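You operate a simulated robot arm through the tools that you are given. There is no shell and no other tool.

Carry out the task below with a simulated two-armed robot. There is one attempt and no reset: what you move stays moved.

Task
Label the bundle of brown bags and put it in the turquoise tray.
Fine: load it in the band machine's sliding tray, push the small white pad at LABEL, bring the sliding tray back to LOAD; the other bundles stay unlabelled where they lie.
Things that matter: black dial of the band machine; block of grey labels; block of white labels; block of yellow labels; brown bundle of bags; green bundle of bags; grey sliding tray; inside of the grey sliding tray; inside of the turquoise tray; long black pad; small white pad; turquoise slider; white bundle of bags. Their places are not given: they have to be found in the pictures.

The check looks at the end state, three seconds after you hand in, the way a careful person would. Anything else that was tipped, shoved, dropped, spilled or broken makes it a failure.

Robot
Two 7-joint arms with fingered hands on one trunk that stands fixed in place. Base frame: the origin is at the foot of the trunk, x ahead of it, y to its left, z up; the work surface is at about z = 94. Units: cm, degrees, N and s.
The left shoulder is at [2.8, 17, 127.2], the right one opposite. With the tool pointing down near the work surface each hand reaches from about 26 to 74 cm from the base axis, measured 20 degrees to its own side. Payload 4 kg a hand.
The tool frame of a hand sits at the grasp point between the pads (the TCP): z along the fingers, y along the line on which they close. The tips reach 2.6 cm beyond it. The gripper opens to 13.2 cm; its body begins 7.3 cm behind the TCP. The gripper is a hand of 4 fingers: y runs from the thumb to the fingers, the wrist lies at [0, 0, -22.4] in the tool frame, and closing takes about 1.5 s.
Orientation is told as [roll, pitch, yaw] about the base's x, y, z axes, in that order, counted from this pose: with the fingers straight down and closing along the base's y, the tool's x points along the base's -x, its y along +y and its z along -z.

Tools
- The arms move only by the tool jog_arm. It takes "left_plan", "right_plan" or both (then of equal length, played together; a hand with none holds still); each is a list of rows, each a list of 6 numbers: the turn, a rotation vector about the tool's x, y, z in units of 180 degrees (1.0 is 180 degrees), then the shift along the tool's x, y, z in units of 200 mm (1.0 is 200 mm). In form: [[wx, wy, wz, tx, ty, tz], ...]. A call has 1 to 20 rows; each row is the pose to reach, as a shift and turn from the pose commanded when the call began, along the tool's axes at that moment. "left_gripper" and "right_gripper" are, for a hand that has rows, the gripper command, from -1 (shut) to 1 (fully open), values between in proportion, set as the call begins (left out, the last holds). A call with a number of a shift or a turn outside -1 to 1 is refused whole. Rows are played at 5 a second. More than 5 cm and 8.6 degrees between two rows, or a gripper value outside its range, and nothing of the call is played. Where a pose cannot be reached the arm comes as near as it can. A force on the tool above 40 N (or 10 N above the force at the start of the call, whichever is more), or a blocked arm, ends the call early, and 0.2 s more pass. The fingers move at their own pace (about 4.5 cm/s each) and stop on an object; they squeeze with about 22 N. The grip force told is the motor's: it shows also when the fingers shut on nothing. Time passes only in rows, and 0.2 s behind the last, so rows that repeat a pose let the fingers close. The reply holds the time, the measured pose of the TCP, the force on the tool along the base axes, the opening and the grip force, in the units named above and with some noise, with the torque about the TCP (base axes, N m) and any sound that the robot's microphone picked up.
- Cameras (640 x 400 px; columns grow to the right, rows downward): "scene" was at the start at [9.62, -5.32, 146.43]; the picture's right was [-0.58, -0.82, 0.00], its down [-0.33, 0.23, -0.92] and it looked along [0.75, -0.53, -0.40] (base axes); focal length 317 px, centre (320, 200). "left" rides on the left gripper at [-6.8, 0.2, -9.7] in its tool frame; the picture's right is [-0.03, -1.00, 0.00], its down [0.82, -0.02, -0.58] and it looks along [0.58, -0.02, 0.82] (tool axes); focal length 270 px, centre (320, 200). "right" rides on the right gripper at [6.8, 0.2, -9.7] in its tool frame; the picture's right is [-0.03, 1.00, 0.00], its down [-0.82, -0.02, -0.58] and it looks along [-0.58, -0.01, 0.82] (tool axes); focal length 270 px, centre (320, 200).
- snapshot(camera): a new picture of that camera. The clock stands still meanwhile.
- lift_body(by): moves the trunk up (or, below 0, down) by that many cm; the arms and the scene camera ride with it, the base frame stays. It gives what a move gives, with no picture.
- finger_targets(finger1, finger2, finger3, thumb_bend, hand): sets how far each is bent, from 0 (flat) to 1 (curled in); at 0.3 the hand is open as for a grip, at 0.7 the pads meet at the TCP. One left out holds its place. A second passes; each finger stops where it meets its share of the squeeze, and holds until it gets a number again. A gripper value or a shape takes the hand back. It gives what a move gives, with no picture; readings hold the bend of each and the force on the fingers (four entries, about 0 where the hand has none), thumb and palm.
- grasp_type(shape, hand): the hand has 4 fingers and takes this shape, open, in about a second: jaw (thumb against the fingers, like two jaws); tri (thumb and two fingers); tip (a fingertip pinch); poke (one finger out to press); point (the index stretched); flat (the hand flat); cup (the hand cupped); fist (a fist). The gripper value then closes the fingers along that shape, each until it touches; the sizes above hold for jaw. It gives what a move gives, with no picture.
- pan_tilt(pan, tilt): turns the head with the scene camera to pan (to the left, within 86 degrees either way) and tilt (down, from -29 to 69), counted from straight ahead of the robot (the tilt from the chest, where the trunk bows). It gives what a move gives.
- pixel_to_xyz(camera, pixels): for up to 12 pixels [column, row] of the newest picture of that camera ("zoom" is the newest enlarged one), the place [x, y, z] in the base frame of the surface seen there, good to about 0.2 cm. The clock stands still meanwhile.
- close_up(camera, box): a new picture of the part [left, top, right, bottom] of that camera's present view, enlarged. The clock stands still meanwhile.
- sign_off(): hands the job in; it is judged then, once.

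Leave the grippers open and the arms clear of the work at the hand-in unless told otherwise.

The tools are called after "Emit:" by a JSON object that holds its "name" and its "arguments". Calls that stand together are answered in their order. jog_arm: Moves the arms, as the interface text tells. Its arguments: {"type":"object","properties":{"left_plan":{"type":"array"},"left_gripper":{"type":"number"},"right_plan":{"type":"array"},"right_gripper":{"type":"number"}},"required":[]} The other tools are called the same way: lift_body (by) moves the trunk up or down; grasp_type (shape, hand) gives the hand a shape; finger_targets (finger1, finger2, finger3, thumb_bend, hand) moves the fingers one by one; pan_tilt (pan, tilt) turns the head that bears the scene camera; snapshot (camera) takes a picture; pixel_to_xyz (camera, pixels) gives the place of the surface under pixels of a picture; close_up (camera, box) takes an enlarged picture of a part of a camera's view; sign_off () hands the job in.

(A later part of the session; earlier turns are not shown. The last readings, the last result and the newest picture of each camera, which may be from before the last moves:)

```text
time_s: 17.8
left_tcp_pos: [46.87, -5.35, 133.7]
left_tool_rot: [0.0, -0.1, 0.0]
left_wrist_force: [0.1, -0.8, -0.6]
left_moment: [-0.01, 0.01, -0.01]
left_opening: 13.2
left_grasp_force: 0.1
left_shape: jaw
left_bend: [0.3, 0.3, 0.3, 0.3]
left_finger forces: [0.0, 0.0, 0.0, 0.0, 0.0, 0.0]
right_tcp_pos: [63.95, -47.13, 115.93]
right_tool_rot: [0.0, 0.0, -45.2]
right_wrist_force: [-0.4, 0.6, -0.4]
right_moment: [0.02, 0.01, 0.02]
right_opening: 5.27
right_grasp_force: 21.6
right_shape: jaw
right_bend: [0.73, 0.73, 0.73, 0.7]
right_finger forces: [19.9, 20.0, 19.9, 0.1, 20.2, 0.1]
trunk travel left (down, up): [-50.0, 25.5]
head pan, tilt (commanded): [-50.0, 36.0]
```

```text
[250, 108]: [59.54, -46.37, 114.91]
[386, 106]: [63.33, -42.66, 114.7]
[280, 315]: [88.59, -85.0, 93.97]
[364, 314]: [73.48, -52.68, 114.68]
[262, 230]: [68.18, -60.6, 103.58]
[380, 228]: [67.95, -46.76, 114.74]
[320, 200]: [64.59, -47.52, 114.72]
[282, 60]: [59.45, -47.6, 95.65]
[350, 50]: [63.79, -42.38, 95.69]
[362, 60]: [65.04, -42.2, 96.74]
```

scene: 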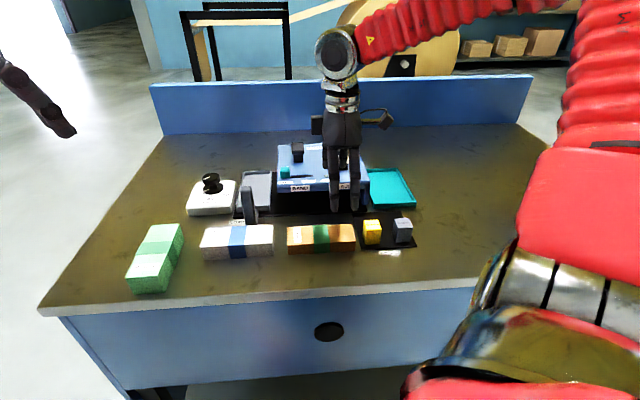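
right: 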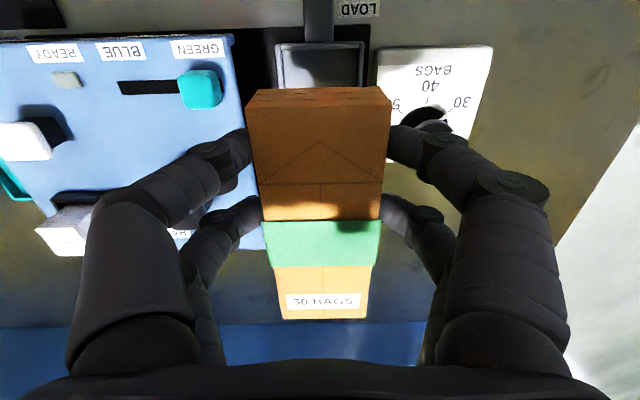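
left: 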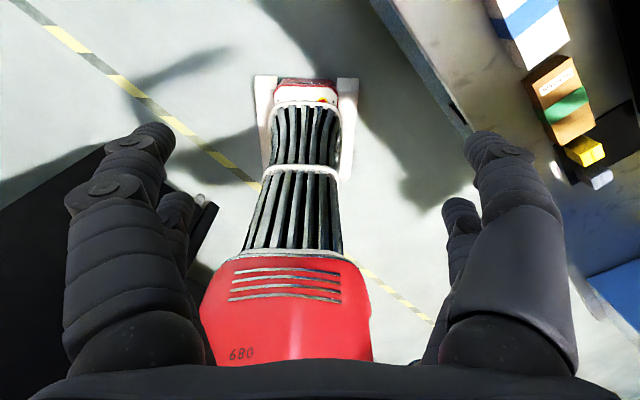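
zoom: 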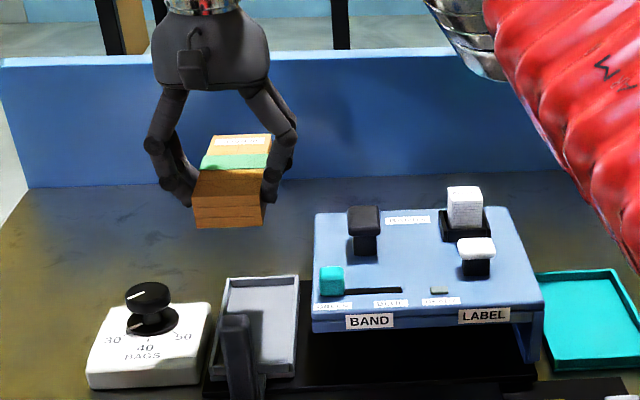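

The bundle is centred in u (-14.65…-9.25) and spans v 74.9…89.3. The machine-side knuckle is close to the machine's edge (u≈-5.1), so I zoom in on the hand to measure that clearance before lowering.

Emit:
{"name": "close_up", "arguments": {"camera": "scene", "box": [215, 80, 285, 145]}}

Emit:
{"name": "pixel_to_xyz", "arguments": {"camera": "zoom", "pixels": [[500, 150], [515, 190], [520, 205], [505, 230], [450, 310], [430, 330], [110, 220], [80, 230], [95, 250], [150, 330], [480, 120], [460, 80]]}}

```text
6.15 times, centred on (250, 112) of scene
```

zoom: 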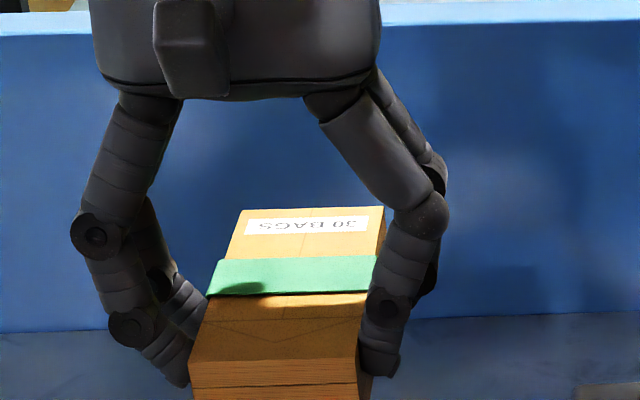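

```text
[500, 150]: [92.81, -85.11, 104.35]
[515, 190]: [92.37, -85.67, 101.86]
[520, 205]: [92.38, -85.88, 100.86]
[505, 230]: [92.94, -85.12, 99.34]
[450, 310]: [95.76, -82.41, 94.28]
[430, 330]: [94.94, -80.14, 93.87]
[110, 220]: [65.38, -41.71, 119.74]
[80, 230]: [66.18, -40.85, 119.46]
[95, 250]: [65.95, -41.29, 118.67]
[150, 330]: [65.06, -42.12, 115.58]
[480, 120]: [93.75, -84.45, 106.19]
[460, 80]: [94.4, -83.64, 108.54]
```

Now I see the machine-side digit: knuckle edge at (446,213), lower joint (405,305), tip (395,365). I query these correct pixels.

Emit:
{"name": "pixel_to_xyz", "arguments": {"camera": "zoom", "pixels": [[443, 215], [446, 205], [430, 230], [425, 255], [434, 280], [405, 305], [392, 360], [442, 175], [420, 130], [330, 110], [378, 60], [75, 235]]}}

```text
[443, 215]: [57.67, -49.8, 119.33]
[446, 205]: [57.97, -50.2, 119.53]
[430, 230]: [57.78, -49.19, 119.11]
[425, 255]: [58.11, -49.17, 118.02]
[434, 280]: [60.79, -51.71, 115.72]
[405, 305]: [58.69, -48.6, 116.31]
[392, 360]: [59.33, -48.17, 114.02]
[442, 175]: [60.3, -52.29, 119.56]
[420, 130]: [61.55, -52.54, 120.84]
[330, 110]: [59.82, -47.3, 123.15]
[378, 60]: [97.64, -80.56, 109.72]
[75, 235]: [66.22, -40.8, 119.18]
```

The thumb knuckle is 6.4 cm from the TCP on the machine side. Setting the TCP at u=-12.3, v=79.3 leaves about 0.85 cm to the machine and keeps the bundle inside the rims. I make that shift and lower to z=107 first.

Emit:
{"name": "jog_arm", "arguments": {"right_plan": [[0, 0, 0, 0, 0.0205, 0.1], [0, 0, 0, -0.01, 0.0205, 0.2], [0, 0, 0, -0.02, 0.0205, 0.3], [0, 0, 0, -0.03, 0.0205, 0.4], [0, 0, 0, -0.038, 0.0205, 0.445], [0, 0, 0, -0.038, 0.0205, 0.445]]}}

Emit:
{"name": "close_up", "arguments": {"camera": "scene", "box": [210, 90, 320, 225]}}

Emit:
{"name": "snapshot", "arguments": {"camera": "right"}}

```text
time_s: 19.2
left_tcp_pos: [46.87, -5.52, 133.75]
left_tool_rot: [0.0, 0.1, -0.1]
left_wrist_force: [0.2, -0.3, 0.7]
left_moment: [0.03, 0.0, -0.01]
left_opening: 13.18
left_grasp_force: 0.1
left_shape: jaw
left_bend: [0.3, 0.3, 0.3, 0.3]
left_finger forces: [0.0, 0.0, 0.1, 0.1, 0.0, 0.0]
right_tcp_pos: [63.86, -47.13, 107.17]
right_tool_rot: [0.1, -0.1, -45.0]
right_wrist_force: [-0.9, -0.6, -0.5]
right_moment: [-0.01, 0.03, -0.02]
right_opening: 5.32
right_grasp_force: 22.2
right_shape: jaw
right_bend: [0.73, 0.73, 0.73, 0.7]
right_finger forces: [20.0, 20.0, 19.8, 0.0, 20.1, 0.0]
right hand out of reach, approached as far as the arm can: row 3, 4, 5, 6
trunk travel left (down, up): [-50.0, 25.5]
head pan, tilt (commanded): [-50.0, 36.0]
```

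```text
2.96 times, centred on (265, 158) of scene
```

zoom: 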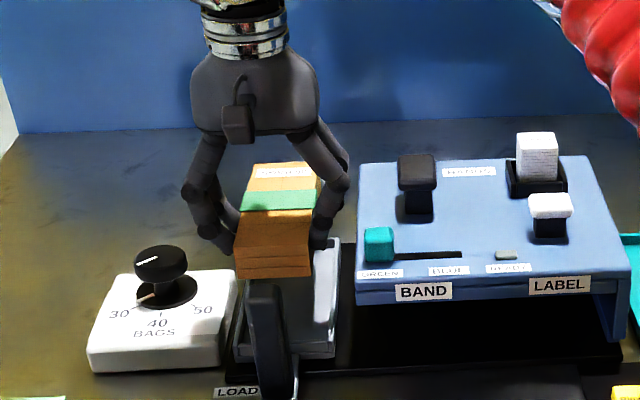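

```text
taken
```

right: 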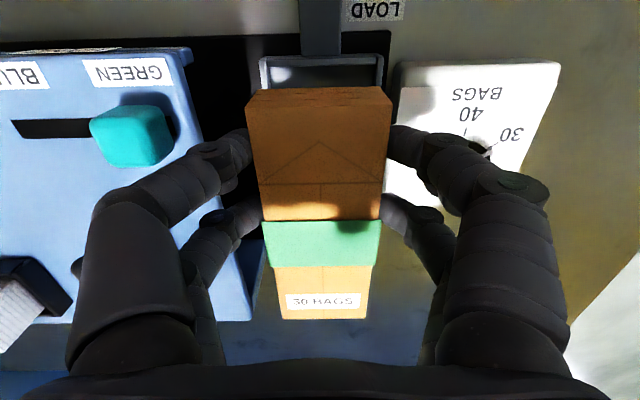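

The arm ran out of reach at this height (it stopped at v=78.5); reach grows with height relative to the shoulder. I'll raise the hand 11 cm again, then lower the trunk instead. First the raise.

Emit:
{"name": "jog_arm", "arguments": {"right_plan": [[0, 0, 0, 0, 0, -0.14], [0, 0, 0, 0, 0, -0.28], [0, 0, 0, 0, 0, -0.42], [0, 0, 0, 0, 0, -0.55], [0, 0, 0, 0, 0, -0.55]]}}

```text
time_s: 20.4
left_tcp_pos: [46.93, -5.44, 133.8]
left_tool_rot: [0.0, 0.1, 0.0]
left_wrist_force: [-0.3, 0.3, 0.8]
left_moment: [-0.01, 0.01, 0.02]
left_opening: 13.18
left_grasp_force: 0.0
left_shape: jaw
left_bend: [0.3, 0.3, 0.3, 0.3]
left_finger forces: [0.0, 0.0, 0.0, 0.0, 0.1, 0.0]
right_tcp_pos: [64.0, -47.11, 118.37]
right_tool_rot: [0.0, 0.1, -45.1]
right_wrist_force: [-0.4, 0.3, -0.8]
right_moment: [0.03, 0.01, 0.0]
right_opening: 5.3
right_grasp_force: 21.8
right_shape: jaw
right_bend: [0.73, 0.73, 0.73, 0.7]
right_finger forces: [20.0, 20.0, 19.9, 0.0, 20.1, 0.1]
trunk travel left (down, up): [-50.0, 25.5]
head pan, tilt (commanded): [-50.0, 36.0]
```

The hand is at z 118.4 with the bundle bottom at ~114. Now I lower the trunk by 12 cm, which brings the TCP to about z 106 with the bundle still above the rim.

Emit:
{"name": "lift_body", "arguments": {"by": -12}}

Emit:
{"name": "snapshot", "arguments": {"camera": "scene"}}

```text
time_s: 21.9
left_tcp_pos: [46.8, -5.49, 121.72]
left_tool_rot: [-0.1, -0.1, 0.1]
left_wrist_force: [0.1, 0.6, -0.6]
left_moment: [-0.01, 0.0, -0.01]
left_opening: 13.17
left_grasp_force: 0.1
left_shape: jaw
left_bend: [0.3, 0.3, 0.3, 0.3]
left_finger forces: [0.0, 0.1, 0.1, 0.0, 0.0, 0.0]
right_tcp_pos: [63.88, -47.13, 106.33]
right_tool_rot: [0.0, 0.0, -45.0]
right_wrist_force: [0.2, -0.4, -1.1]
right_moment: [0.0, 0.03, 0.01]
right_opening: 5.31
right_grasp_force: 22.2
right_shape: jaw
right_bend: [0.73, 0.73, 0.73, 0.7]
right_finger forces: [20.1, 19.9, 19.8, 0.0, 20.1, 0.0]
trunk travel left (down, up): [-38.0, 37.5]
head pan, tilt (commanded): [-50.0, 36.0]
```

```text
taken
```

scene: 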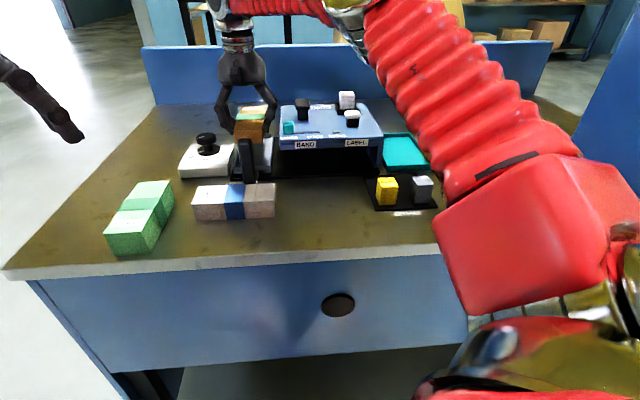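

The trunk went down cleanly with nothing touched. I now extend by 0.8 cm along +v and 0.46 cm toward -u, at this height, to see if it's reachable.

Emit:
{"name": "jog_arm", "arguments": {"right_plan": [[0, 0, 0, -0.02, 0.012, 0], [0, 0, 0, -0.04, 0.023, 0], [0, 0, 0, -0.04, 0.023, 0]]}}

```text
time_s: 22.7
left_tcp_pos: [46.89, -5.43, 121.73]
left_tool_rot: [-0.1, 0.1, 0.1]
left_wrist_force: [-0.1, 0.3, 0.3]
left_moment: [0.0, 0.01, 0.0]
left_opening: 13.19
left_grasp_force: 0.1
left_shape: jaw
left_bend: [0.3, 0.3, 0.3, 0.3]
left_finger forces: [0.0, 0.0, 0.0, 0.0, 0.0, 0.1]
right_tcp_pos: [64.85, -47.4, 106.18]
right_tool_rot: [-0.1, -0.1, -44.9]
right_wrist_force: [-0.1, 0.2, -1.2]
right_moment: [0.0, 0.02, -0.02]
right_opening: 5.32
right_grasp_force: 21.5
right_shape: jaw
right_bend: [0.73, 0.73, 0.73, 0.7]
right_finger forces: [20.0, 19.9, 19.9, 0.0, 20.1, 0.0]
trunk travel left (down, up): [-38.0, 37.5]
head pan, tilt (commanded): [-50.0, 36.0]
```

Now at u=-12.34, v=79.37. I check alignment of bundle and tray in both cameras before going lower.

Emit:
{"name": "snapshot", "arguments": {"camera": "right"}}

Emit:
{"name": "close_up", "arguments": {"camera": "scene", "box": [200, 60, 310, 190]}}

Emit:
{"name": "pixel_to_xyz", "arguments": {"camera": "right", "pixels": [[250, 108], [386, 106], [290, 300], [364, 312], [256, 62], [388, 62], [262, 75], [380, 75], [320, 70], [200, 100], [205, 140]]}}

```text
taken
```

right: 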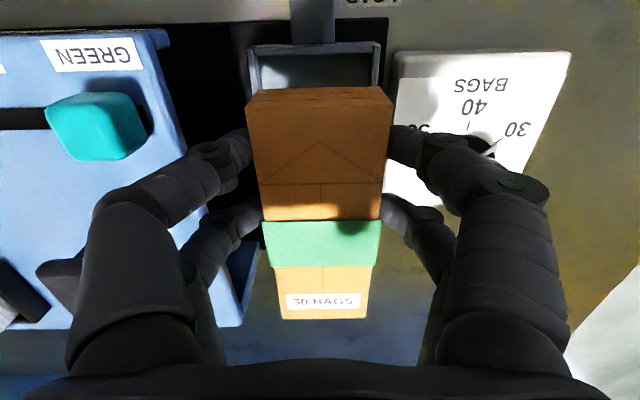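

```text
3.08 times, centred on (255, 125) of scene
```

zoom: 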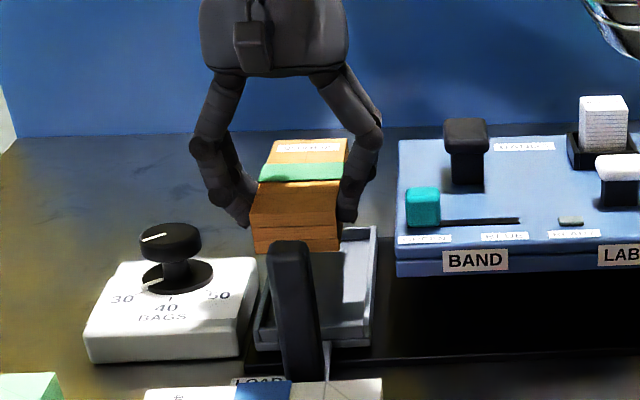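

```text
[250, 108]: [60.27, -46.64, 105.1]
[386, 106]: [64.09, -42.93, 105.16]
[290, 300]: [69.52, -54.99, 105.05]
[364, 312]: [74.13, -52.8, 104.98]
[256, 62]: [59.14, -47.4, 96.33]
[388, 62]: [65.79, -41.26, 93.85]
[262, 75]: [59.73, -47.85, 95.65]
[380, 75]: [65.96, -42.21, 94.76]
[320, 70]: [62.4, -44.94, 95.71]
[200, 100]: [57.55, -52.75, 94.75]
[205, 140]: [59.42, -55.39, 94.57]
```

The bundle (u -15.0…-9.6, v 75.6…89.9) lies inside the tray's inner outline. I lower the trunk 3 cm more, to bring the bundle bottom to ~99, still above the rim.

Emit:
{"name": "lift_body", "arguments": {"by": -3}}

Emit:
{"name": "close_up", "arguments": {"camera": "scene", "box": [200, 60, 310, 190]}}

```text
time_s: 23.4
left_tcp_pos: [46.7, -5.39, 118.72]
left_tool_rot: [0.1, 0.0, 0.0]
left_wrist_force: [-0.3, 0.1, -1.1]
left_moment: [-0.02, -0.06, -0.01]
left_opening: 13.18
left_grasp_force: 0.1
left_shape: jaw
left_bend: [0.3, 0.3, 0.3, 0.3]
left_finger forces: [0.0, 0.0, 0.1, 0.0, 0.0, 0.0]
right_tcp_pos: [64.74, -47.35, 103.32]
right_tool_rot: [0.0, 0.1, -45.0]
right_wrist_force: [0.2, -0.6, -0.4]
right_moment: [0.02, 0.02, 0.01]
right_opening: 5.3
right_grasp_force: 22.6
right_shape: jaw
right_bend: [0.73, 0.73, 0.73, 0.7]
right_finger forces: [20.0, 19.9, 19.7, 0.0, 20.1, 0.0]
trunk travel left (down, up): [-35.0, 40.5]
head pan, tilt (commanded): [-50.0, 36.0]
```

```text
3.08 times, centred on (255, 125) of scene
```

zoom: 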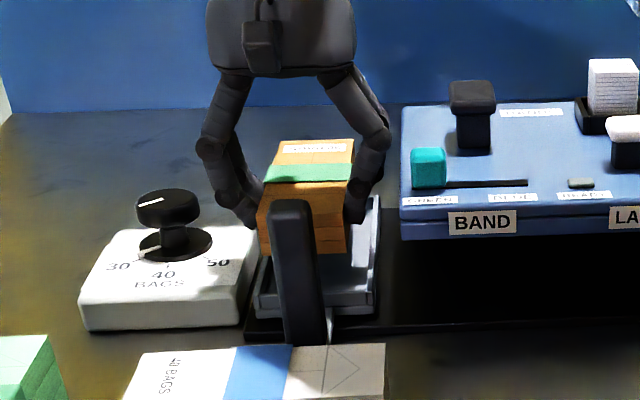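

The thumb knuckle still clears the machine's left side. I jog down 3.2 cm in small steps to TCP z≈100.1 (bundle about 0.3 cm above the tray floor).

Emit:
{"name": "jog_arm", "arguments": {"right_plan": [[0, 0, 0, 0, 0, 0.03], [0, 0, 0, 0, 0, 0.06], [0, 0, 0, 0, 0, 0.09], [0, 0, 0, 0, 0, 0.12], [0, 0, 0, 0, 0, 0.145], [0, 0, 0, 0, 0, 0.16], [0, 0, 0, 0, 0, 0.16]]}}

Emit:
{"name": "close_up", "arguments": {"camera": "scene", "box": [215, 75, 295, 175]}}

Emit:
{"name": "snapshot", "arguments": {"camera": "right"}}

```text
time_s: 25.0
left_tcp_pos: [46.95, -5.45, 118.71]
left_tool_rot: [0.0, 0.1, 0.0]
left_wrist_force: [0.0, -1.1, -0.5]
left_moment: [-0.03, -0.03, 0.0]
left_opening: 13.18
left_grasp_force: 0.0
left_shape: jaw
left_bend: [0.3, 0.3, 0.3, 0.3]
left_finger forces: [0.0, 0.0, 0.1, 0.0, 0.1, 0.1]
right_tcp_pos: [64.96, -47.27, 100.06]
right_tool_rot: [0.0, 0.0, -45.1]
right_wrist_force: [0.6, -0.7, -1.5]
right_moment: [0.03, 0.02, -0.02]
right_opening: 5.27
right_grasp_force: 22.2
right_shape: jaw
right_bend: [0.73, 0.73, 0.73, 0.7]
right_finger forces: [20.0, 19.9, 19.9, 0.0, 20.1, 0.0]
trunk travel left (down, up): [-35.0, 40.5]
head pan, tilt (commanded): [-50.0, 36.0]
```

```text
4.00 times, centred on (255, 125) of scene
```

zoom: 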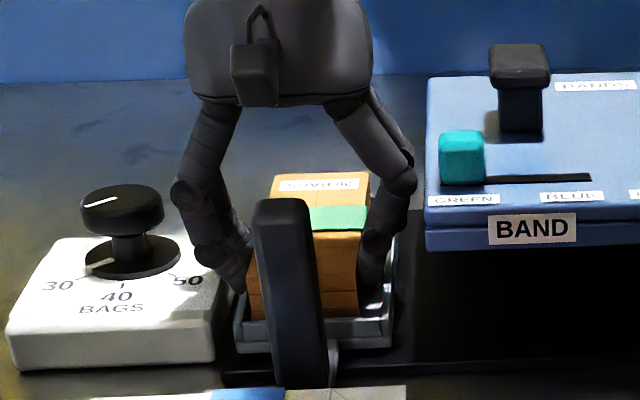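

```text
taken
```

right: 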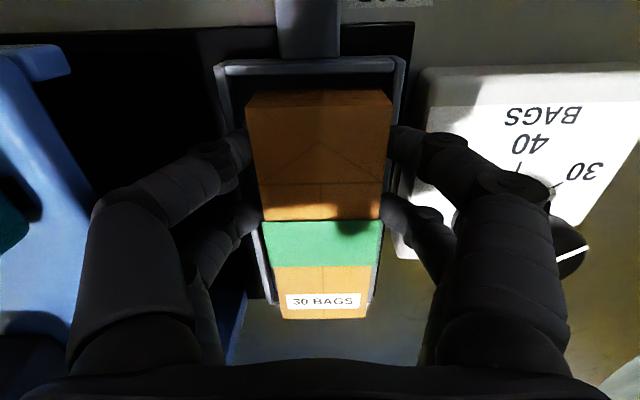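

The bundle sits within the tray rims. I lower 0.25 cm more and then open the hand only slightly (to about 6.4 cm) so the thumb knuckle doesn't reach the machine.

Emit:
{"name": "jog_arm", "arguments": {"right_plan": [[0, 0, 0, 0, 0, 0.006], [0, 0, 0, 0, 0, 0.0125], [0, 0, 0, 0, 0, 0.0125]]}}

Emit:
{"name": "jog_arm", "arguments": {"right_plan": [[0, 0, 0, 0, 0, 0], [0, 0, 0, 0, 0, 0], [0, 0, 0, 0, 0, 0], [0, 0, 0, 0, 0, 0], [0, 0, 0, 0, 0, 0]], "right_gripper": -0.03}}

Emit:
{"name": "snapshot", "arguments": {"camera": "right"}}

Emit:
{"name": "close_up", "arguments": {"camera": "scene", "box": [215, 75, 295, 175]}}

```text
time_s: 25.8
left_tcp_pos: [46.92, -5.37, 118.79]
left_tool_rot: [0.0, 0.1, 0.0]
left_wrist_force: [0.1, -0.4, 0.0]
left_moment: [0.01, 0.03, 0.0]
left_opening: 13.2
left_grasp_force: 0.1
left_shape: jaw
left_bend: [0.3, 0.3, 0.3, 0.3]
left_finger forces: [0.1, 0.0, 0.0, 0.1, 0.0, 0.0]
right_tcp_pos: [64.66, -47.4, 99.79]
right_tool_rot: [0.0, 0.1, -45.0]
right_wrist_force: [-0.8, -0.1, 0.3]
right_moment: [-0.02, 0.01, 0.01]
right_opening: 5.33
right_grasp_force: 22.0
right_shape: jaw
right_bend: [0.73, 0.73, 0.73, 0.7]
right_finger forces: [20.1, 20.3, 20.0, 0.0, 19.9, 0.1]
trunk travel left (down, up): [-35.0, 40.5]
head pan, tilt (commanded): [-50.0, 36.0]
```

```text
time_s: 27.0
left_tcp_pos: [46.81, -5.42, 118.74]
left_tool_rot: [0.0, 0.1, 0.1]
left_wrist_force: [0.1, 0.8, -0.3]
left_moment: [0.02, 0.0, 0.0]
left_opening: 13.2
left_grasp_force: 0.1
left_shape: jaw
left_bend: [0.3, 0.3, 0.3, 0.3]
left_finger forces: [0.1, 0.0, 0.0, 0.0, 0.0, 0.1]
right_tcp_pos: [64.86, -47.38, 99.76]
right_tool_rot: [0.0, 0.0, -45.0]
right_wrist_force: [0.5, 0.2, 0.7]
right_moment: [0.03, -0.01, -0.02]
right_opening: 6.33
right_grasp_force: 0.0
right_shape: jaw
right_bend: [0.73, 0.73, 0.73, 0.7]
right_finger forces: [0.0, 0.1, 0.0, 0.0, 0.0, 0.0]
trunk travel left (down, up): [-35.0, 40.5]
head pan, tilt (commanded): [-50.0, 36.0]
```

```text
taken
```

right: 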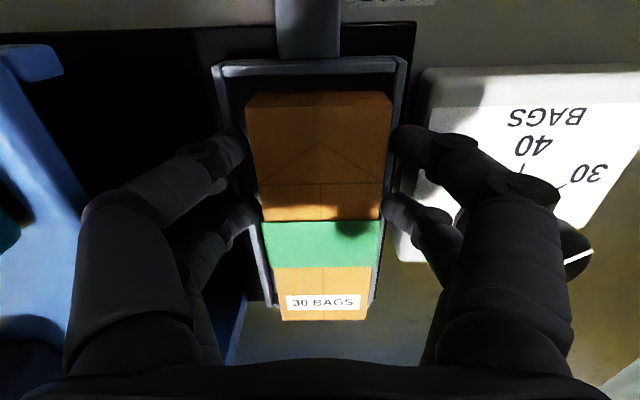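

```text
4.00 times, centred on (255, 125) of scene
```

zoom: 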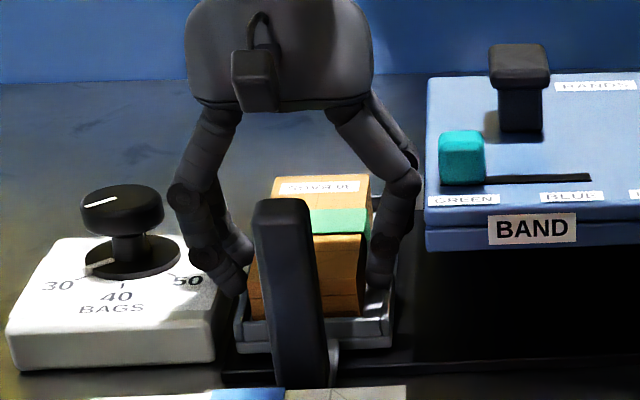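

The bundle is free in the tray, no forces on the fingers. I rise straight up 13 cm and look at the tray.

Emit:
{"name": "jog_arm", "arguments": {"right_plan": [[0, 0, 0, 0, 0, -0.05], [0, 0, 0, 0, 0, -0.12], [0, 0, 0, 0, 0, -0.25], [0, 0, 0, 0, 0, -0.4], [0, 0, 0, 0, 0, -0.55], [0, 0, 0, 0, 0, -0.65], [0, 0, 0, 0, 0, -0.65]]}}

Emit:
{"name": "snapshot", "arguments": {"camera": "right"}}

Emit:
{"name": "close_up", "arguments": {"camera": "scene", "box": [180, 80, 300, 200]}}

```text
time_s: 28.6
left_tcp_pos: [46.98, -5.57, 118.58]
left_tool_rot: [-0.1, 0.1, 0.0]
left_wrist_force: [0.2, 0.3, -0.5]
left_moment: [0.0, 0.03, 0.03]
left_opening: 13.18
left_grasp_force: 0.0
left_shape: jaw
left_bend: [0.3, 0.3, 0.3, 0.3]
left_finger forces: [0.0, 0.0, 0.0, 0.0, 0.0, 0.0]
right_tcp_pos: [64.07, -47.92, 112.11]
right_tool_rot: [-0.1, 0.1, -45.0]
right_wrist_force: [0.2, 0.1, -0.8]
right_moment: [-0.01, 0.02, -0.01]
right_opening: 6.34
right_grasp_force: 0.0
right_shape: jaw
right_bend: [0.73, 0.73, 0.73, 0.7]
right_finger forces: [0.1, 0.0, 0.1, 0.1, 0.0, 0.0]
right hand out of reach, approached as far as the arm can: row 6, 7
trunk travel left (down, up): [-35.0, 40.5]
head pan, tilt (commanded): [-50.0, 36.0]
```

```text
taken
```

right: 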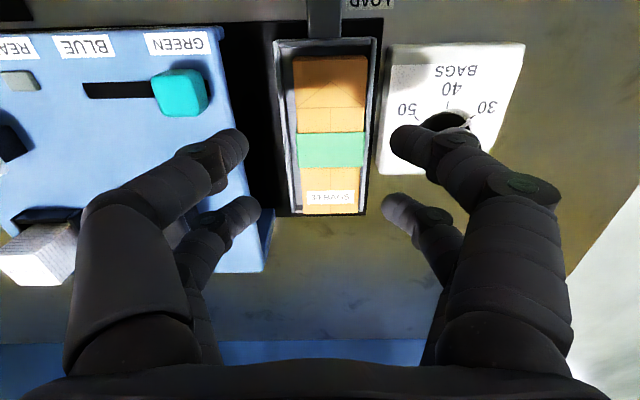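

```text
3.33 times, centred on (240, 140) of scene
```

zoom: 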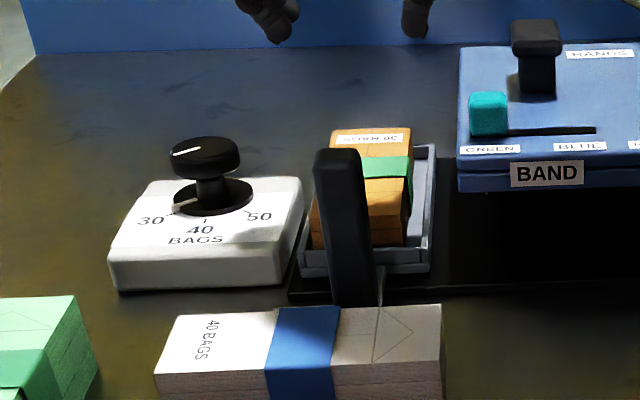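

The bundle rests in the tray. Next I'll push the tray's handle toward LABEL with closed fingers. I go to a start point at the handle's -u side (u -17.5, v 68.5, i.e. (60.8,-36.1)) at z≈113 with yaw +45, closing the hand on the way.

Emit:
{"name": "jog_arm", "arguments": {"right_plan": [[0, 0, -0.0417, 0.0446, 0.0253, -0.03], [0, 0, -0.0833, 0.0892, 0.0507, -0.05], [0, 0, -0.125, 0.1338, 0.076, -0.05], [0, 0, -0.1667, 0.1783, 0.1013, -0.05], [0, 0, -0.2083, 0.2229, 0.1267, -0.05], [0, 0, -0.25, 0.2675, 0.152, -0.05], [0, 0, -0.2917, 0.3121, 0.1773, -0.05], [0, 0, -0.3333, 0.3567, 0.2027, -0.05], [0, 0, -0.375, 0.4013, 0.228, -0.05], [0, 0, -0.4167, 0.4458, 0.2533, -0.05], [0, 0, -0.4583, 0.4904, 0.2787, -0.05], [0, 0, -0.5, 0.535, 0.304, -0.05], [0, 0, -0.5, 0.535, 0.304, -0.05]], "right_gripper": -1}}

Emit:
{"name": "snapshot", "arguments": {"camera": "scene"}}

Emit:
{"name": "snapshot", "arguments": {"camera": "right"}}

```text
time_s: 31.4
left_tcp_pos: [46.8, -5.43, 118.7]
left_tool_rot: [0.0, 0.2, 0.0]
left_wrist_force: [0.3, 0.7, -0.4]
left_moment: [-0.01, 0.0, 0.03]
left_opening: 13.19
left_grasp_force: 0.0
left_shape: jaw
left_bend: [0.3, 0.3, 0.3, 0.3]
left_finger forces: [0.1, 0.0, 0.0, 0.1, 0.1, 0.0]
right_tcp_pos: [60.85, -35.9, 113.27]
right_tool_rot: [0.0, 0.0, 45.2]
right_wrist_force: [0.3, 0.7, 0.5]
right_moment: [0.0, -0.01, 0.0]
right_opening: 0.02
right_grasp_force: 21.7
right_shape: jaw
right_bend: [0.62, 0.62, 0.62, 0.7]
right_finger forces: [0.0, 0.1, 0.0, 0.1, 0.0, 0.0]
trunk travel left (down, up): [-35.0, 40.5]
head pan, tilt (commanded): [-50.0, 36.0]
```

```text
taken
```

scene: 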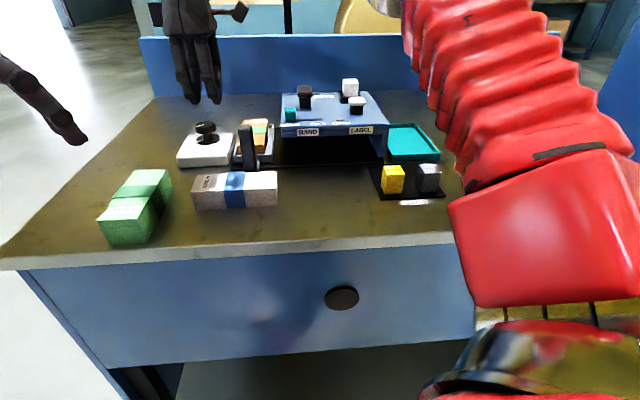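

```text
taken
```

right: 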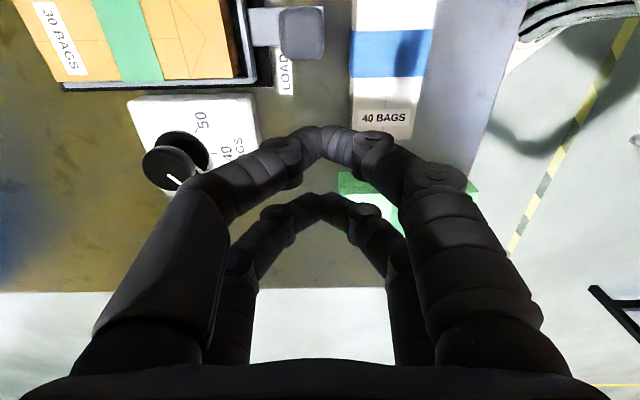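

The closed hand forms an arch with tips meeting at the TCP. I measure how wide the knuckles are on the machine side (right-camera pixels around (205,190), (465,180)) and the tip height.

Emit:
{"name": "pixel_to_xyz", "arguments": {"camera": "right", "pixels": [[195, 190], [210, 180], [185, 215], [462, 180], [290, 145], [325, 135], [325, 155], [375, 140], [305, 40], [300, 15], [318, 30], [285, 40]]}}

Emit:
{"name": "close_up", "arguments": {"camera": "scene", "box": [140, 0, 260, 110]}}

```text
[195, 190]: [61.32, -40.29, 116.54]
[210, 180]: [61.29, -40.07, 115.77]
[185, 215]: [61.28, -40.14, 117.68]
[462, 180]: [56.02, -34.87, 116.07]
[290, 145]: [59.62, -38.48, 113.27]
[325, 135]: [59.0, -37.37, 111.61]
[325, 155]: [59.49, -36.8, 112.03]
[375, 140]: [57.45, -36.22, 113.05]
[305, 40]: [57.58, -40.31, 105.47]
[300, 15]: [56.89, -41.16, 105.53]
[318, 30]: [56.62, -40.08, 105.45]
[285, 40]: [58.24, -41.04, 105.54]
```

```text
3.64 times, centred on (200, 55) of scene
```

zoom: 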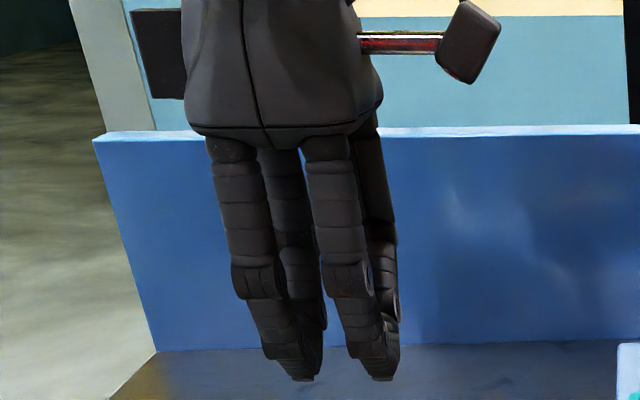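

The thumb knuckle is only ~3.7 cm out, so it clears the machine front (v 72.9–73.5). I descend to z≈102.3 with +0.3 cm in v, beside the handle.

Emit:
{"name": "jog_arm", "arguments": {"right_plan": [[0, 0, 0, 0, -0.015, 0.13], [0, 0, 0, 0, -0.015, 0.26], [0, 0, 0, 0, -0.015, 0.39], [0, 0, 0, 0, -0.015, 0.48], [0, 0, 0, 0, -0.015, 0.548], [0, 0, 0, 0, -0.015, 0.548]]}}

Emit:
{"name": "close_up", "arguments": {"camera": "scene", "box": [160, 40, 320, 190]}}

Emit:
{"name": "snapshot", "arguments": {"camera": "right"}}

```text
time_s: 32.8
left_tcp_pos: [46.82, -5.42, 118.72]
left_tool_rot: [0.0, 0.0, 0.0]
left_wrist_force: [0.1, 0.3, 0.6]
left_moment: [0.0, 0.0, 0.0]
left_opening: 13.17
left_grasp_force: 0.0
left_shape: jaw
left_bend: [0.3, 0.3, 0.3, 0.3]
left_finger forces: [0.1, 0.0, 0.1, 0.0, 0.1, 0.0]
right_tcp_pos: [61.01, -36.13, 102.32]
right_tool_rot: [0.0, 0.0, 45.0]
right_wrist_force: [0.7, 1.3, 0.1]
right_moment: [0.0, 0.01, -0.01]
right_opening: 0.01
right_grasp_force: 22.3
right_shape: jaw
right_bend: [0.62, 0.62, 0.62, 0.7]
right_finger forces: [0.0, 0.0, 0.1, 0.0, 0.0, 0.0]
trunk travel left (down, up): [-35.0, 40.5]
head pan, tilt (commanded): [-50.0, 36.0]
```

```text
2.67 times, centred on (240, 115) of scene
```

zoom: 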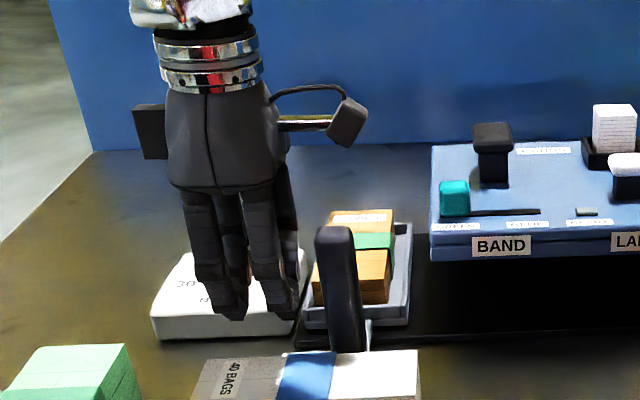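

```text
taken
```

right: 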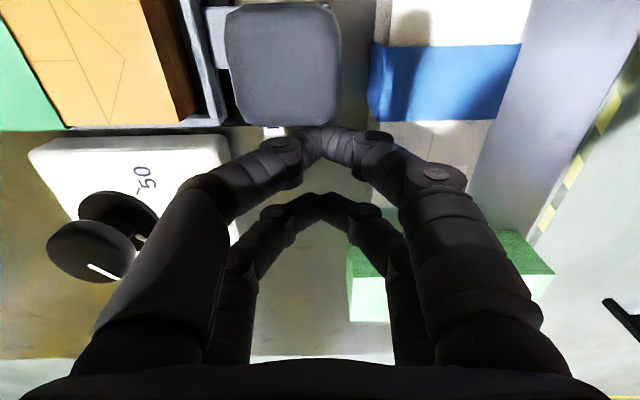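

All clear. I push along +u (tool +x) gently, first 6 cm, watching the force and whether the tray slides.

Emit:
{"name": "jog_arm", "arguments": {"right_plan": [[0, 0, 0, 0.03, 0, 0], [0, 0, 0, 0.06, 0, 0], [0, 0, 0, 0.09, 0, 0], [0, 0, 0, 0.12, 0, 0], [0, 0, 0, 0.15, 0, 0], [0, 0, 0, 0.18, 0, 0], [0, 0, 0, 0.21, 0, 0], [0, 0, 0, 0.24, 0, 0], [0, 0, 0, 0.27, 0, 0], [0, 0, 0, 0.3, 0, 0], [0, 0, 0, 0.3, 0, 0]]}}

Emit:
{"name": "close_up", "arguments": {"camera": "scene", "box": [160, 40, 320, 190]}}

```text
time_s: 35.2
left_tcp_pos: [46.85, -5.44, 118.73]
left_tool_rot: [0.0, 0.1, 0.0]
left_wrist_force: [0.5, 0.4, 0.2]
left_moment: [0.01, 0.0, 0.03]
left_opening: 13.18
left_grasp_force: 0.1
left_shape: jaw
left_bend: [0.3, 0.3, 0.3, 0.3]
left_finger forces: [0.0, 0.1, 0.0, 0.0, 0.0, 0.1]
right_tcp_pos: [56.77, -40.42, 102.25]
right_tool_rot: [0.0, 0.1, 45.0]
right_wrist_force: [-0.2, 0.2, 0.0]
right_moment: [-0.02, -0.02, -0.02]
right_opening: 0.01
right_grasp_force: 22.5
right_shape: jaw
right_bend: [0.62, 0.62, 0.62, 0.7]
right_finger forces: [0.1, 0.1, 0.0, 0.0, 0.2, 0.0]
trunk travel left (down, up): [-35.0, 40.5]
head pan, tilt (commanded): [-50.0, 36.0]
```

```text
2.67 times, centred on (240, 115) of scene
```

zoom: 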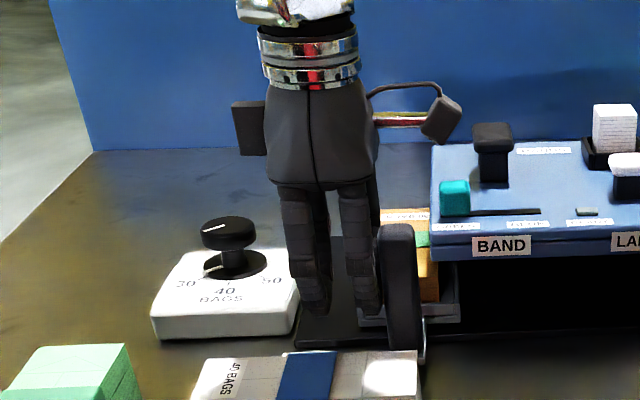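

The tray slides easily with almost no force. I continue 12 cm more along +u at the same pace.

Emit:
{"name": "jog_arm", "arguments": {"right_plan": [[0, 0, 0, 0.03, 0, 0], [0, 0, 0, 0.06, 0, 0], [0, 0, 0, 0.09, 0, 0], [0, 0, 0, 0.12, 0, 0], [0, 0, 0, 0.15, 0, 0], [0, 0, 0, 0.18, 0, 0], [0, 0, 0, 0.21, 0, 0], [0, 0, 0, 0.24, 0, 0], [0, 0, 0, 0.27, 0, 0], [0, 0, 0, 0.3, 0, 0], [0, 0, 0, 0.33, 0, 0], [0, 0, 0, 0.36, 0, 0], [0, 0, 0, 0.39, 0, 0], [0, 0, 0, 0.42, 0, 0], [0, 0, 0, 0.45, 0, 0], [0, 0, 0, 0.48, 0, 0], [0, 0, 0, 0.51, 0, 0], [0, 0, 0, 0.54, 0, 0], [0, 0, 0, 0.57, 0, 0], [0, 0, 0, 0.6, 0, 0]]}}

Emit:
{"name": "close_up", "arguments": {"camera": "scene", "box": [200, 40, 460, 200]}}

```text
time_s: 39.4
left_tcp_pos: [46.79, -5.42, 118.81]
left_tool_rot: [-0.1, 0.0, 0.1]
left_wrist_force: [0.6, 0.1, -0.4]
left_moment: [0.0, 0.01, 0.01]
left_opening: 13.18
left_grasp_force: 0.1
left_shape: jaw
left_bend: [0.3, 0.3, 0.3, 0.3]
left_finger forces: [0.0, 0.1, 0.0, 0.0, 0.0, 0.0]
right_tcp_pos: [48.18, -48.88, 102.21]
right_tool_rot: [0.0, 0.2, 44.9]
right_wrist_force: [-1.0, 0.1, 0.0]
right_moment: [0.01, -0.05, 0.02]
right_opening: 0.0
right_grasp_force: 22.0
right_shape: jaw
right_bend: [0.62, 0.62, 0.62, 0.7]
right_finger forces: [0.0, 0.0, 0.0, 0.0, 0.3, 0.0]
trunk travel left (down, up): [-35.0, 40.5]
head pan, tilt (commanded): [-50.0, 36.0]
```

```text
2.46 times, centred on (330, 120) of scene
```

zoom: 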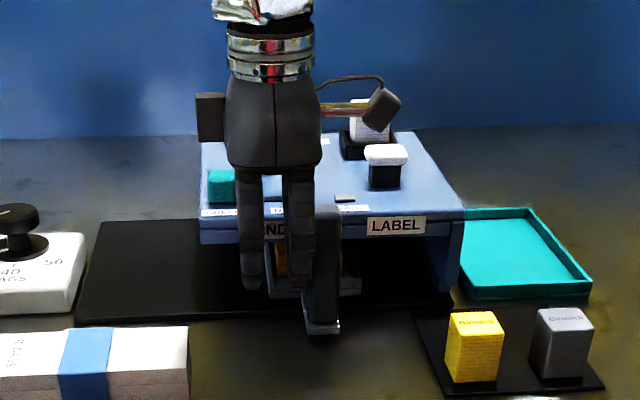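

The handle is now around zoom (328,260), past BAND. I measure its place against the LABEL sign before the last stretch.

Emit:
{"name": "pixel_to_xyz", "arguments": {"camera": "zoom", "pixels": [[328, 213], [338, 215], [320, 250], [338, 250], [325, 300], [396, 224], [385, 155], [325, 328], [450, 303], [352, 290]]}}

```text
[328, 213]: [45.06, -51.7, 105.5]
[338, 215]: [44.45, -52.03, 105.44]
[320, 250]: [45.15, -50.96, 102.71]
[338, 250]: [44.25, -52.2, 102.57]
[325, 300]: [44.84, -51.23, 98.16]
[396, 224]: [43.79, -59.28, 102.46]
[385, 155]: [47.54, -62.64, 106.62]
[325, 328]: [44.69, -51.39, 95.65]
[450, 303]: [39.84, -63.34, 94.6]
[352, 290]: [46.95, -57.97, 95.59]
```

The handle centre is at u≈4.3; LABEL is at u≈11.05. I push another 6.6 cm at a gentler pace.

Emit:
{"name": "jog_arm", "arguments": {"right_plan": [[0, 0, 0, 0.025, 0, 0], [0, 0, 0, 0.05, 0, 0], [0, 0, 0, 0.075, 0, 0], [0, 0, 0, 0.1, 0, 0], [0, 0, 0, 0.125, 0, 0], [0, 0, 0, 0.15, 0, 0], [0, 0, 0, 0.175, 0, 0], [0, 0, 0, 0.2, 0, 0], [0, 0, 0, 0.225, 0, 0], [0, 0, 0, 0.25, 0, 0], [0, 0, 0, 0.275, 0, 0], [0, 0, 0, 0.3, 0, 0], [0, 0, 0, 0.315, 0, 0], [0, 0, 0, 0.33, 0, 0], [0, 0, 0, 0.33, 0, 0]]}}

Emit:
{"name": "close_up", "arguments": {"camera": "scene", "box": [240, 40, 460, 200]}}

```text
time_s: 42.6
left_tcp_pos: [46.98, -5.41, 118.67]
left_tool_rot: [0.0, 0.1, 0.0]
left_wrist_force: [-0.2, -0.1, -1.6]
left_moment: [-0.01, -0.01, 0.01]
left_opening: 13.21
left_grasp_force: 0.0
left_shape: jaw
left_bend: [0.3, 0.3, 0.3, 0.3]
left_finger forces: [0.0, 0.0, 0.0, 0.0, 0.1, 0.1]
right_tcp_pos: [43.59, -53.55, 102.36]
right_tool_rot: [0.2, 0.0, 45.0]
right_wrist_force: [0.1, -0.5, 0.1]
right_moment: [0.02, -0.02, 0.02]
right_opening: 0.0
right_grasp_force: 21.8
right_shape: jaw
right_bend: [0.62, 0.62, 0.62, 0.7]
right_finger forces: [0.1, 0.0, 0.0, 0.0, 0.3, 0.0]
trunk travel left (down, up): [-35.0, 40.5]
head pan, tilt (commanded): [-50.0, 36.0]
```

```text
2.50 times, centred on (350, 120) of scene
```

zoom: 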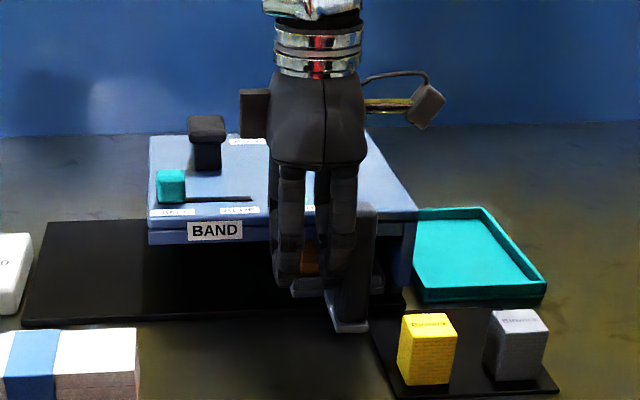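

The tray is nearly below LABEL with still no resistance. I measure the handle's right face at zoom (374,215)/(372,280).

Emit:
{"name": "pixel_to_xyz", "arguments": {"camera": "zoom", "pixels": [[365, 210], [373, 212], [373, 240], [372, 280], [355, 260], [368, 310], [350, 325], [405, 300], [380, 285], [395, 250], [385, 270], [310, 265]]}}

```text
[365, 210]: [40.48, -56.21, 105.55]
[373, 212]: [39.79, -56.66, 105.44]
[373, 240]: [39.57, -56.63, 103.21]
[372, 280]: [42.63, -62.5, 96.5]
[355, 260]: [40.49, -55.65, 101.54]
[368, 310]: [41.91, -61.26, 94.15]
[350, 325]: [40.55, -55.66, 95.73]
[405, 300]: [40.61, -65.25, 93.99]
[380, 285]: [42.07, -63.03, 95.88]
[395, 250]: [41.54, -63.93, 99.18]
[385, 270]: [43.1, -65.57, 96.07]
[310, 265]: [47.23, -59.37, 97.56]
```

Handle centre is at u≈10.8, LABEL sign at 11.05, white pad at about 10.9: well aligned. I back the hand off 4 cm toward -u, lift it, and look at the machine and its READY lamp.

Emit:
{"name": "jog_arm", "arguments": {"right_plan": [[0, 0, 0, 0.008, 0, 0], [0, 0, 0, 0.008, 0, 0], [0, 0, 0, -0.05, 0, 0], [0, 0, 0, -0.12, 0, 0], [0, 0, 0, -0.2, 0, 0], [0, 0, 0, -0.2, 0, -0.15], [0, 0, 0, -0.2, 0, -0.3], [0, 0, 0, -0.2, 0, -0.45], [0, 0, 0, -0.2, 0, -0.6], [0, 0, 0, -0.2, 0.2, -0.6], [0, 0, 0, -0.2, 0.4, -0.6], [0, 0, 0, -0.2, 0.4, -0.6]]}}

Emit:
{"name": "close_up", "arguments": {"camera": "scene", "box": [240, 60, 460, 200]}}

Emit:
{"name": "snapshot", "arguments": {"camera": "right"}}

```text
time_s: 45.2
left_tcp_pos: [47.15, -5.45, 118.68]
left_tool_rot: [0.0, 0.1, -0.1]
left_wrist_force: [-0.5, 0.1, 0.1]
left_moment: [0.02, -0.01, 0.0]
left_opening: 13.17
left_grasp_force: 0.0
left_shape: jaw
left_bend: [0.3, 0.3, 0.3, 0.3]
left_finger forces: [0.0, 0.0, 0.0, 0.0, 0.0, 0.0]
right_tcp_pos: [40.78, -44.93, 114.12]
right_tool_rot: [0.1, 0.0, 45.0]
right_wrist_force: [0.6, 0.4, -0.1]
right_moment: [0.01, 0.01, 0.0]
right_opening: 0.0
right_grasp_force: 21.7
right_shape: jaw
right_bend: [0.62, 0.62, 0.62, 0.7]
right_finger forces: [0.0, 0.0, 0.0, 0.0, 0.0, 0.0]
trunk travel left (down, up): [-35.0, 40.5]
head pan, tilt (commanded): [-50.0, 36.0]
```

```text
2.86 times, centred on (350, 130) of scene
```

zoom: 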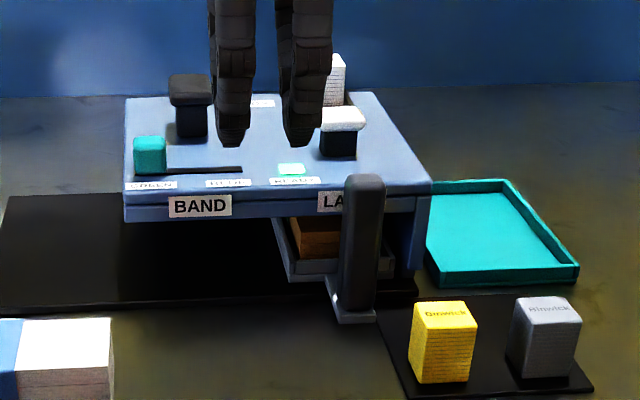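

```text
taken
```

right: 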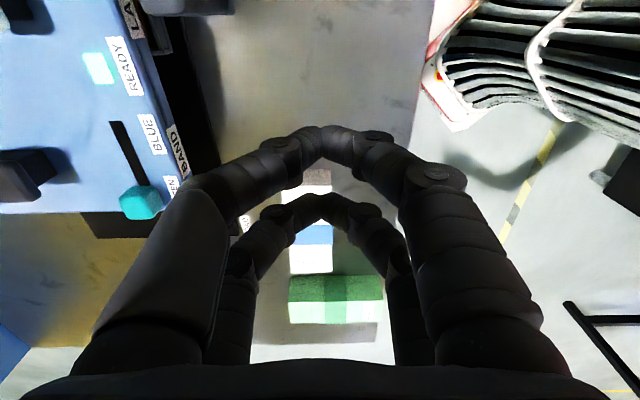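

The READY lamp is lit: the tray is aligned at LABEL. Now I move above the small white pad so that the +u finger pair (1.8 cm from TCP) is over the pad's centre: TCP to (49.25,-62.05) at z≈114.

Emit:
{"name": "jog_arm", "arguments": {"right_plan": [[0, 0, 0, 0.04, -0.12, 0], [0, 0, 0, 0.09, -0.27, 0], [0, 0, 0, 0.14, -0.42, 0], [0, 0, 0, 0.19, -0.57, 0], [0, 0, 0, 0.24, -0.72, 0], [0, 0, 0, 0.28, -0.84, 0], [0, 0, 0, 0.306, -0.905, 0], [0, 0, 0, 0.306, -0.905, 0]]}}

Emit:
{"name": "snapshot", "arguments": {"camera": "right"}}

Emit:
{"name": "close_up", "arguments": {"camera": "scene", "box": [280, 30, 440, 160]}}

```text
time_s: 47.0
left_tcp_pos: [46.84, -5.4, 118.65]
left_tool_rot: [-0.1, 0.0, 0.0]
left_wrist_force: [-0.5, 0.1, -0.9]
left_moment: [0.02, 0.0, 0.0]
left_opening: 13.2
left_grasp_force: 0.1
left_shape: jaw
left_bend: [0.3, 0.3, 0.3, 0.3]
left_finger forces: [0.0, 0.0, 0.0, 0.0, 0.0, 0.0]
right_tcp_pos: [49.42, -62.06, 114.39]
right_tool_rot: [0.0, 0.0, 44.9]
right_wrist_force: [-0.5, 0.6, 0.3]
right_moment: [0.0, -0.01, 0.0]
right_opening: 0.03
right_grasp_force: 22.3
right_shape: jaw
right_bend: [0.62, 0.62, 0.62, 0.7]
right_finger forces: [0.0, 0.0, 0.0, 0.1, 0.1, 0.1]
trunk travel left (down, up): [-35.0, 40.5]
head pan, tilt (commanded): [-50.0, 36.0]
```

```text
taken
```

right: 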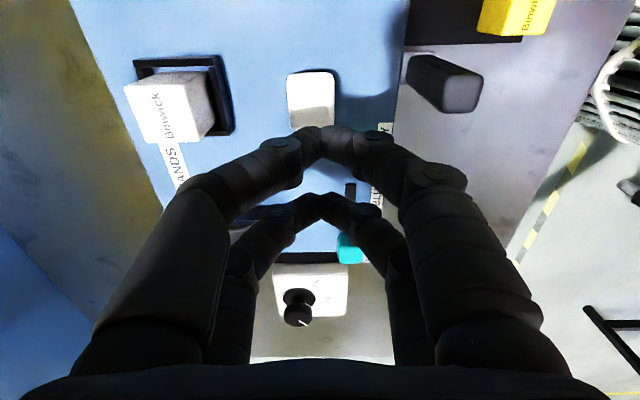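

```text
3.08 times, centred on (360, 95) of scene
```

zoom: 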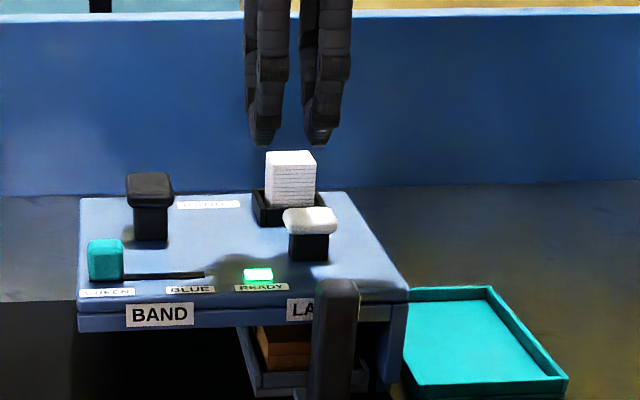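

READY glows green. I measure the white pad's top and the +u finger pair's tip from the hand camera and scene zoom.

Emit:
{"name": "pixel_to_xyz", "arguments": {"camera": "right", "pixels": [[291, 78], [331, 77], [293, 102], [332, 102], [311, 90], [312, 115], [325, 140], [320, 152], [312, 135]]}}

Emit:
{"name": "pixel_to_xyz", "arguments": {"camera": "zoom", "pixels": [[288, 214], [330, 214], [310, 212], [310, 222], [318, 138], [320, 143], [262, 142], [330, 226], [295, 228], [310, 245]]}}

```text
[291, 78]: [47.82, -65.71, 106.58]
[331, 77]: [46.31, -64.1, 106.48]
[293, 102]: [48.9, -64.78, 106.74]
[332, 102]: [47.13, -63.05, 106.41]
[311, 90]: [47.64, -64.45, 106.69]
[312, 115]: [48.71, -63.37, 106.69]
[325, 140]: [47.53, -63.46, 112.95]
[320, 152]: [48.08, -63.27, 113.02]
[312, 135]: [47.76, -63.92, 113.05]
```

```text
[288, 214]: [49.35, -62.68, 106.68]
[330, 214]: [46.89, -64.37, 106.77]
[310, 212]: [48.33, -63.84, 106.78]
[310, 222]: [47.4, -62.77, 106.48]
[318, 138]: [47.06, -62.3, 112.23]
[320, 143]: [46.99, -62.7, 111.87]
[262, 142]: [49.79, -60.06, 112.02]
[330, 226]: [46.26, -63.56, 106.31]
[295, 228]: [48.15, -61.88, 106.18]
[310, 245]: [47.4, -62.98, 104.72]
```

The pad spans u 9.3…12.8, v 77.6…80.4, top z 106.75; the finger tip pair is at u≈10.8, tips 2.5 cm under the TCP. I descend to just above contact (TCP z≈109.7).

Emit:
{"name": "jog_arm", "arguments": {"right_plan": [[0, 0, 0, 0, -0.005, 0.08], [0, 0, 0, 0.003, -0.01, 0.16], [0, 0, 0, 0.006, -0.01, 0.21], [0, 0, 0, 0.006, -0.01, 0.235], [0, 0, 0, 0.006, -0.01, 0.235]]}}

Emit:
{"name": "close_up", "arguments": {"camera": "scene", "box": [280, 50, 440, 170]}}

```text
time_s: 48.2
left_tcp_pos: [46.89, -5.35, 118.87]
left_tool_rot: [0.0, 0.0, 0.0]
left_wrist_force: [-0.9, -0.4, -0.3]
left_moment: [-0.03, -0.02, -0.01]
left_opening: 13.18
left_grasp_force: 0.0
left_shape: jaw
left_bend: [0.3, 0.3, 0.3, 0.3]
left_finger forces: [0.0, 0.1, 0.0, 0.1, 0.0, 0.0]
right_tcp_pos: [49.33, -62.29, 109.73]
right_tool_rot: [0.0, 0.0, 44.9]
right_wrist_force: [0.2, -0.2, 1.5]
right_moment: [0.0, 0.0, 0.01]
right_opening: 0.0
right_grasp_force: 21.9
right_shape: jaw
right_bend: [0.62, 0.62, 0.62, 0.7]
right_finger forces: [0.0, 0.0, 0.1, 0.0, 0.0, 0.0]
trunk travel left (down, up): [-35.0, 40.5]
head pan, tilt (commanded): [-50.0, 36.0]
```

```text
3.33 times, centred on (360, 110) of scene
```

zoom: 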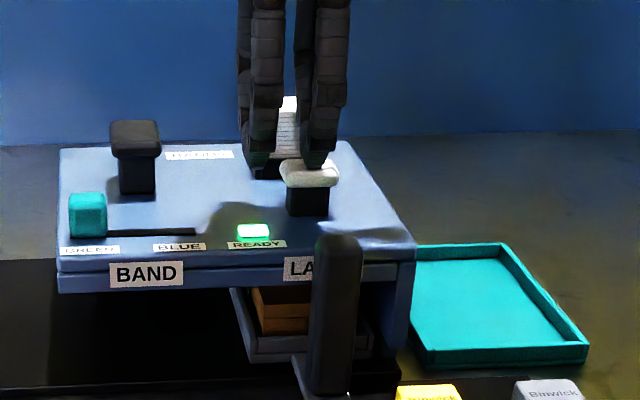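

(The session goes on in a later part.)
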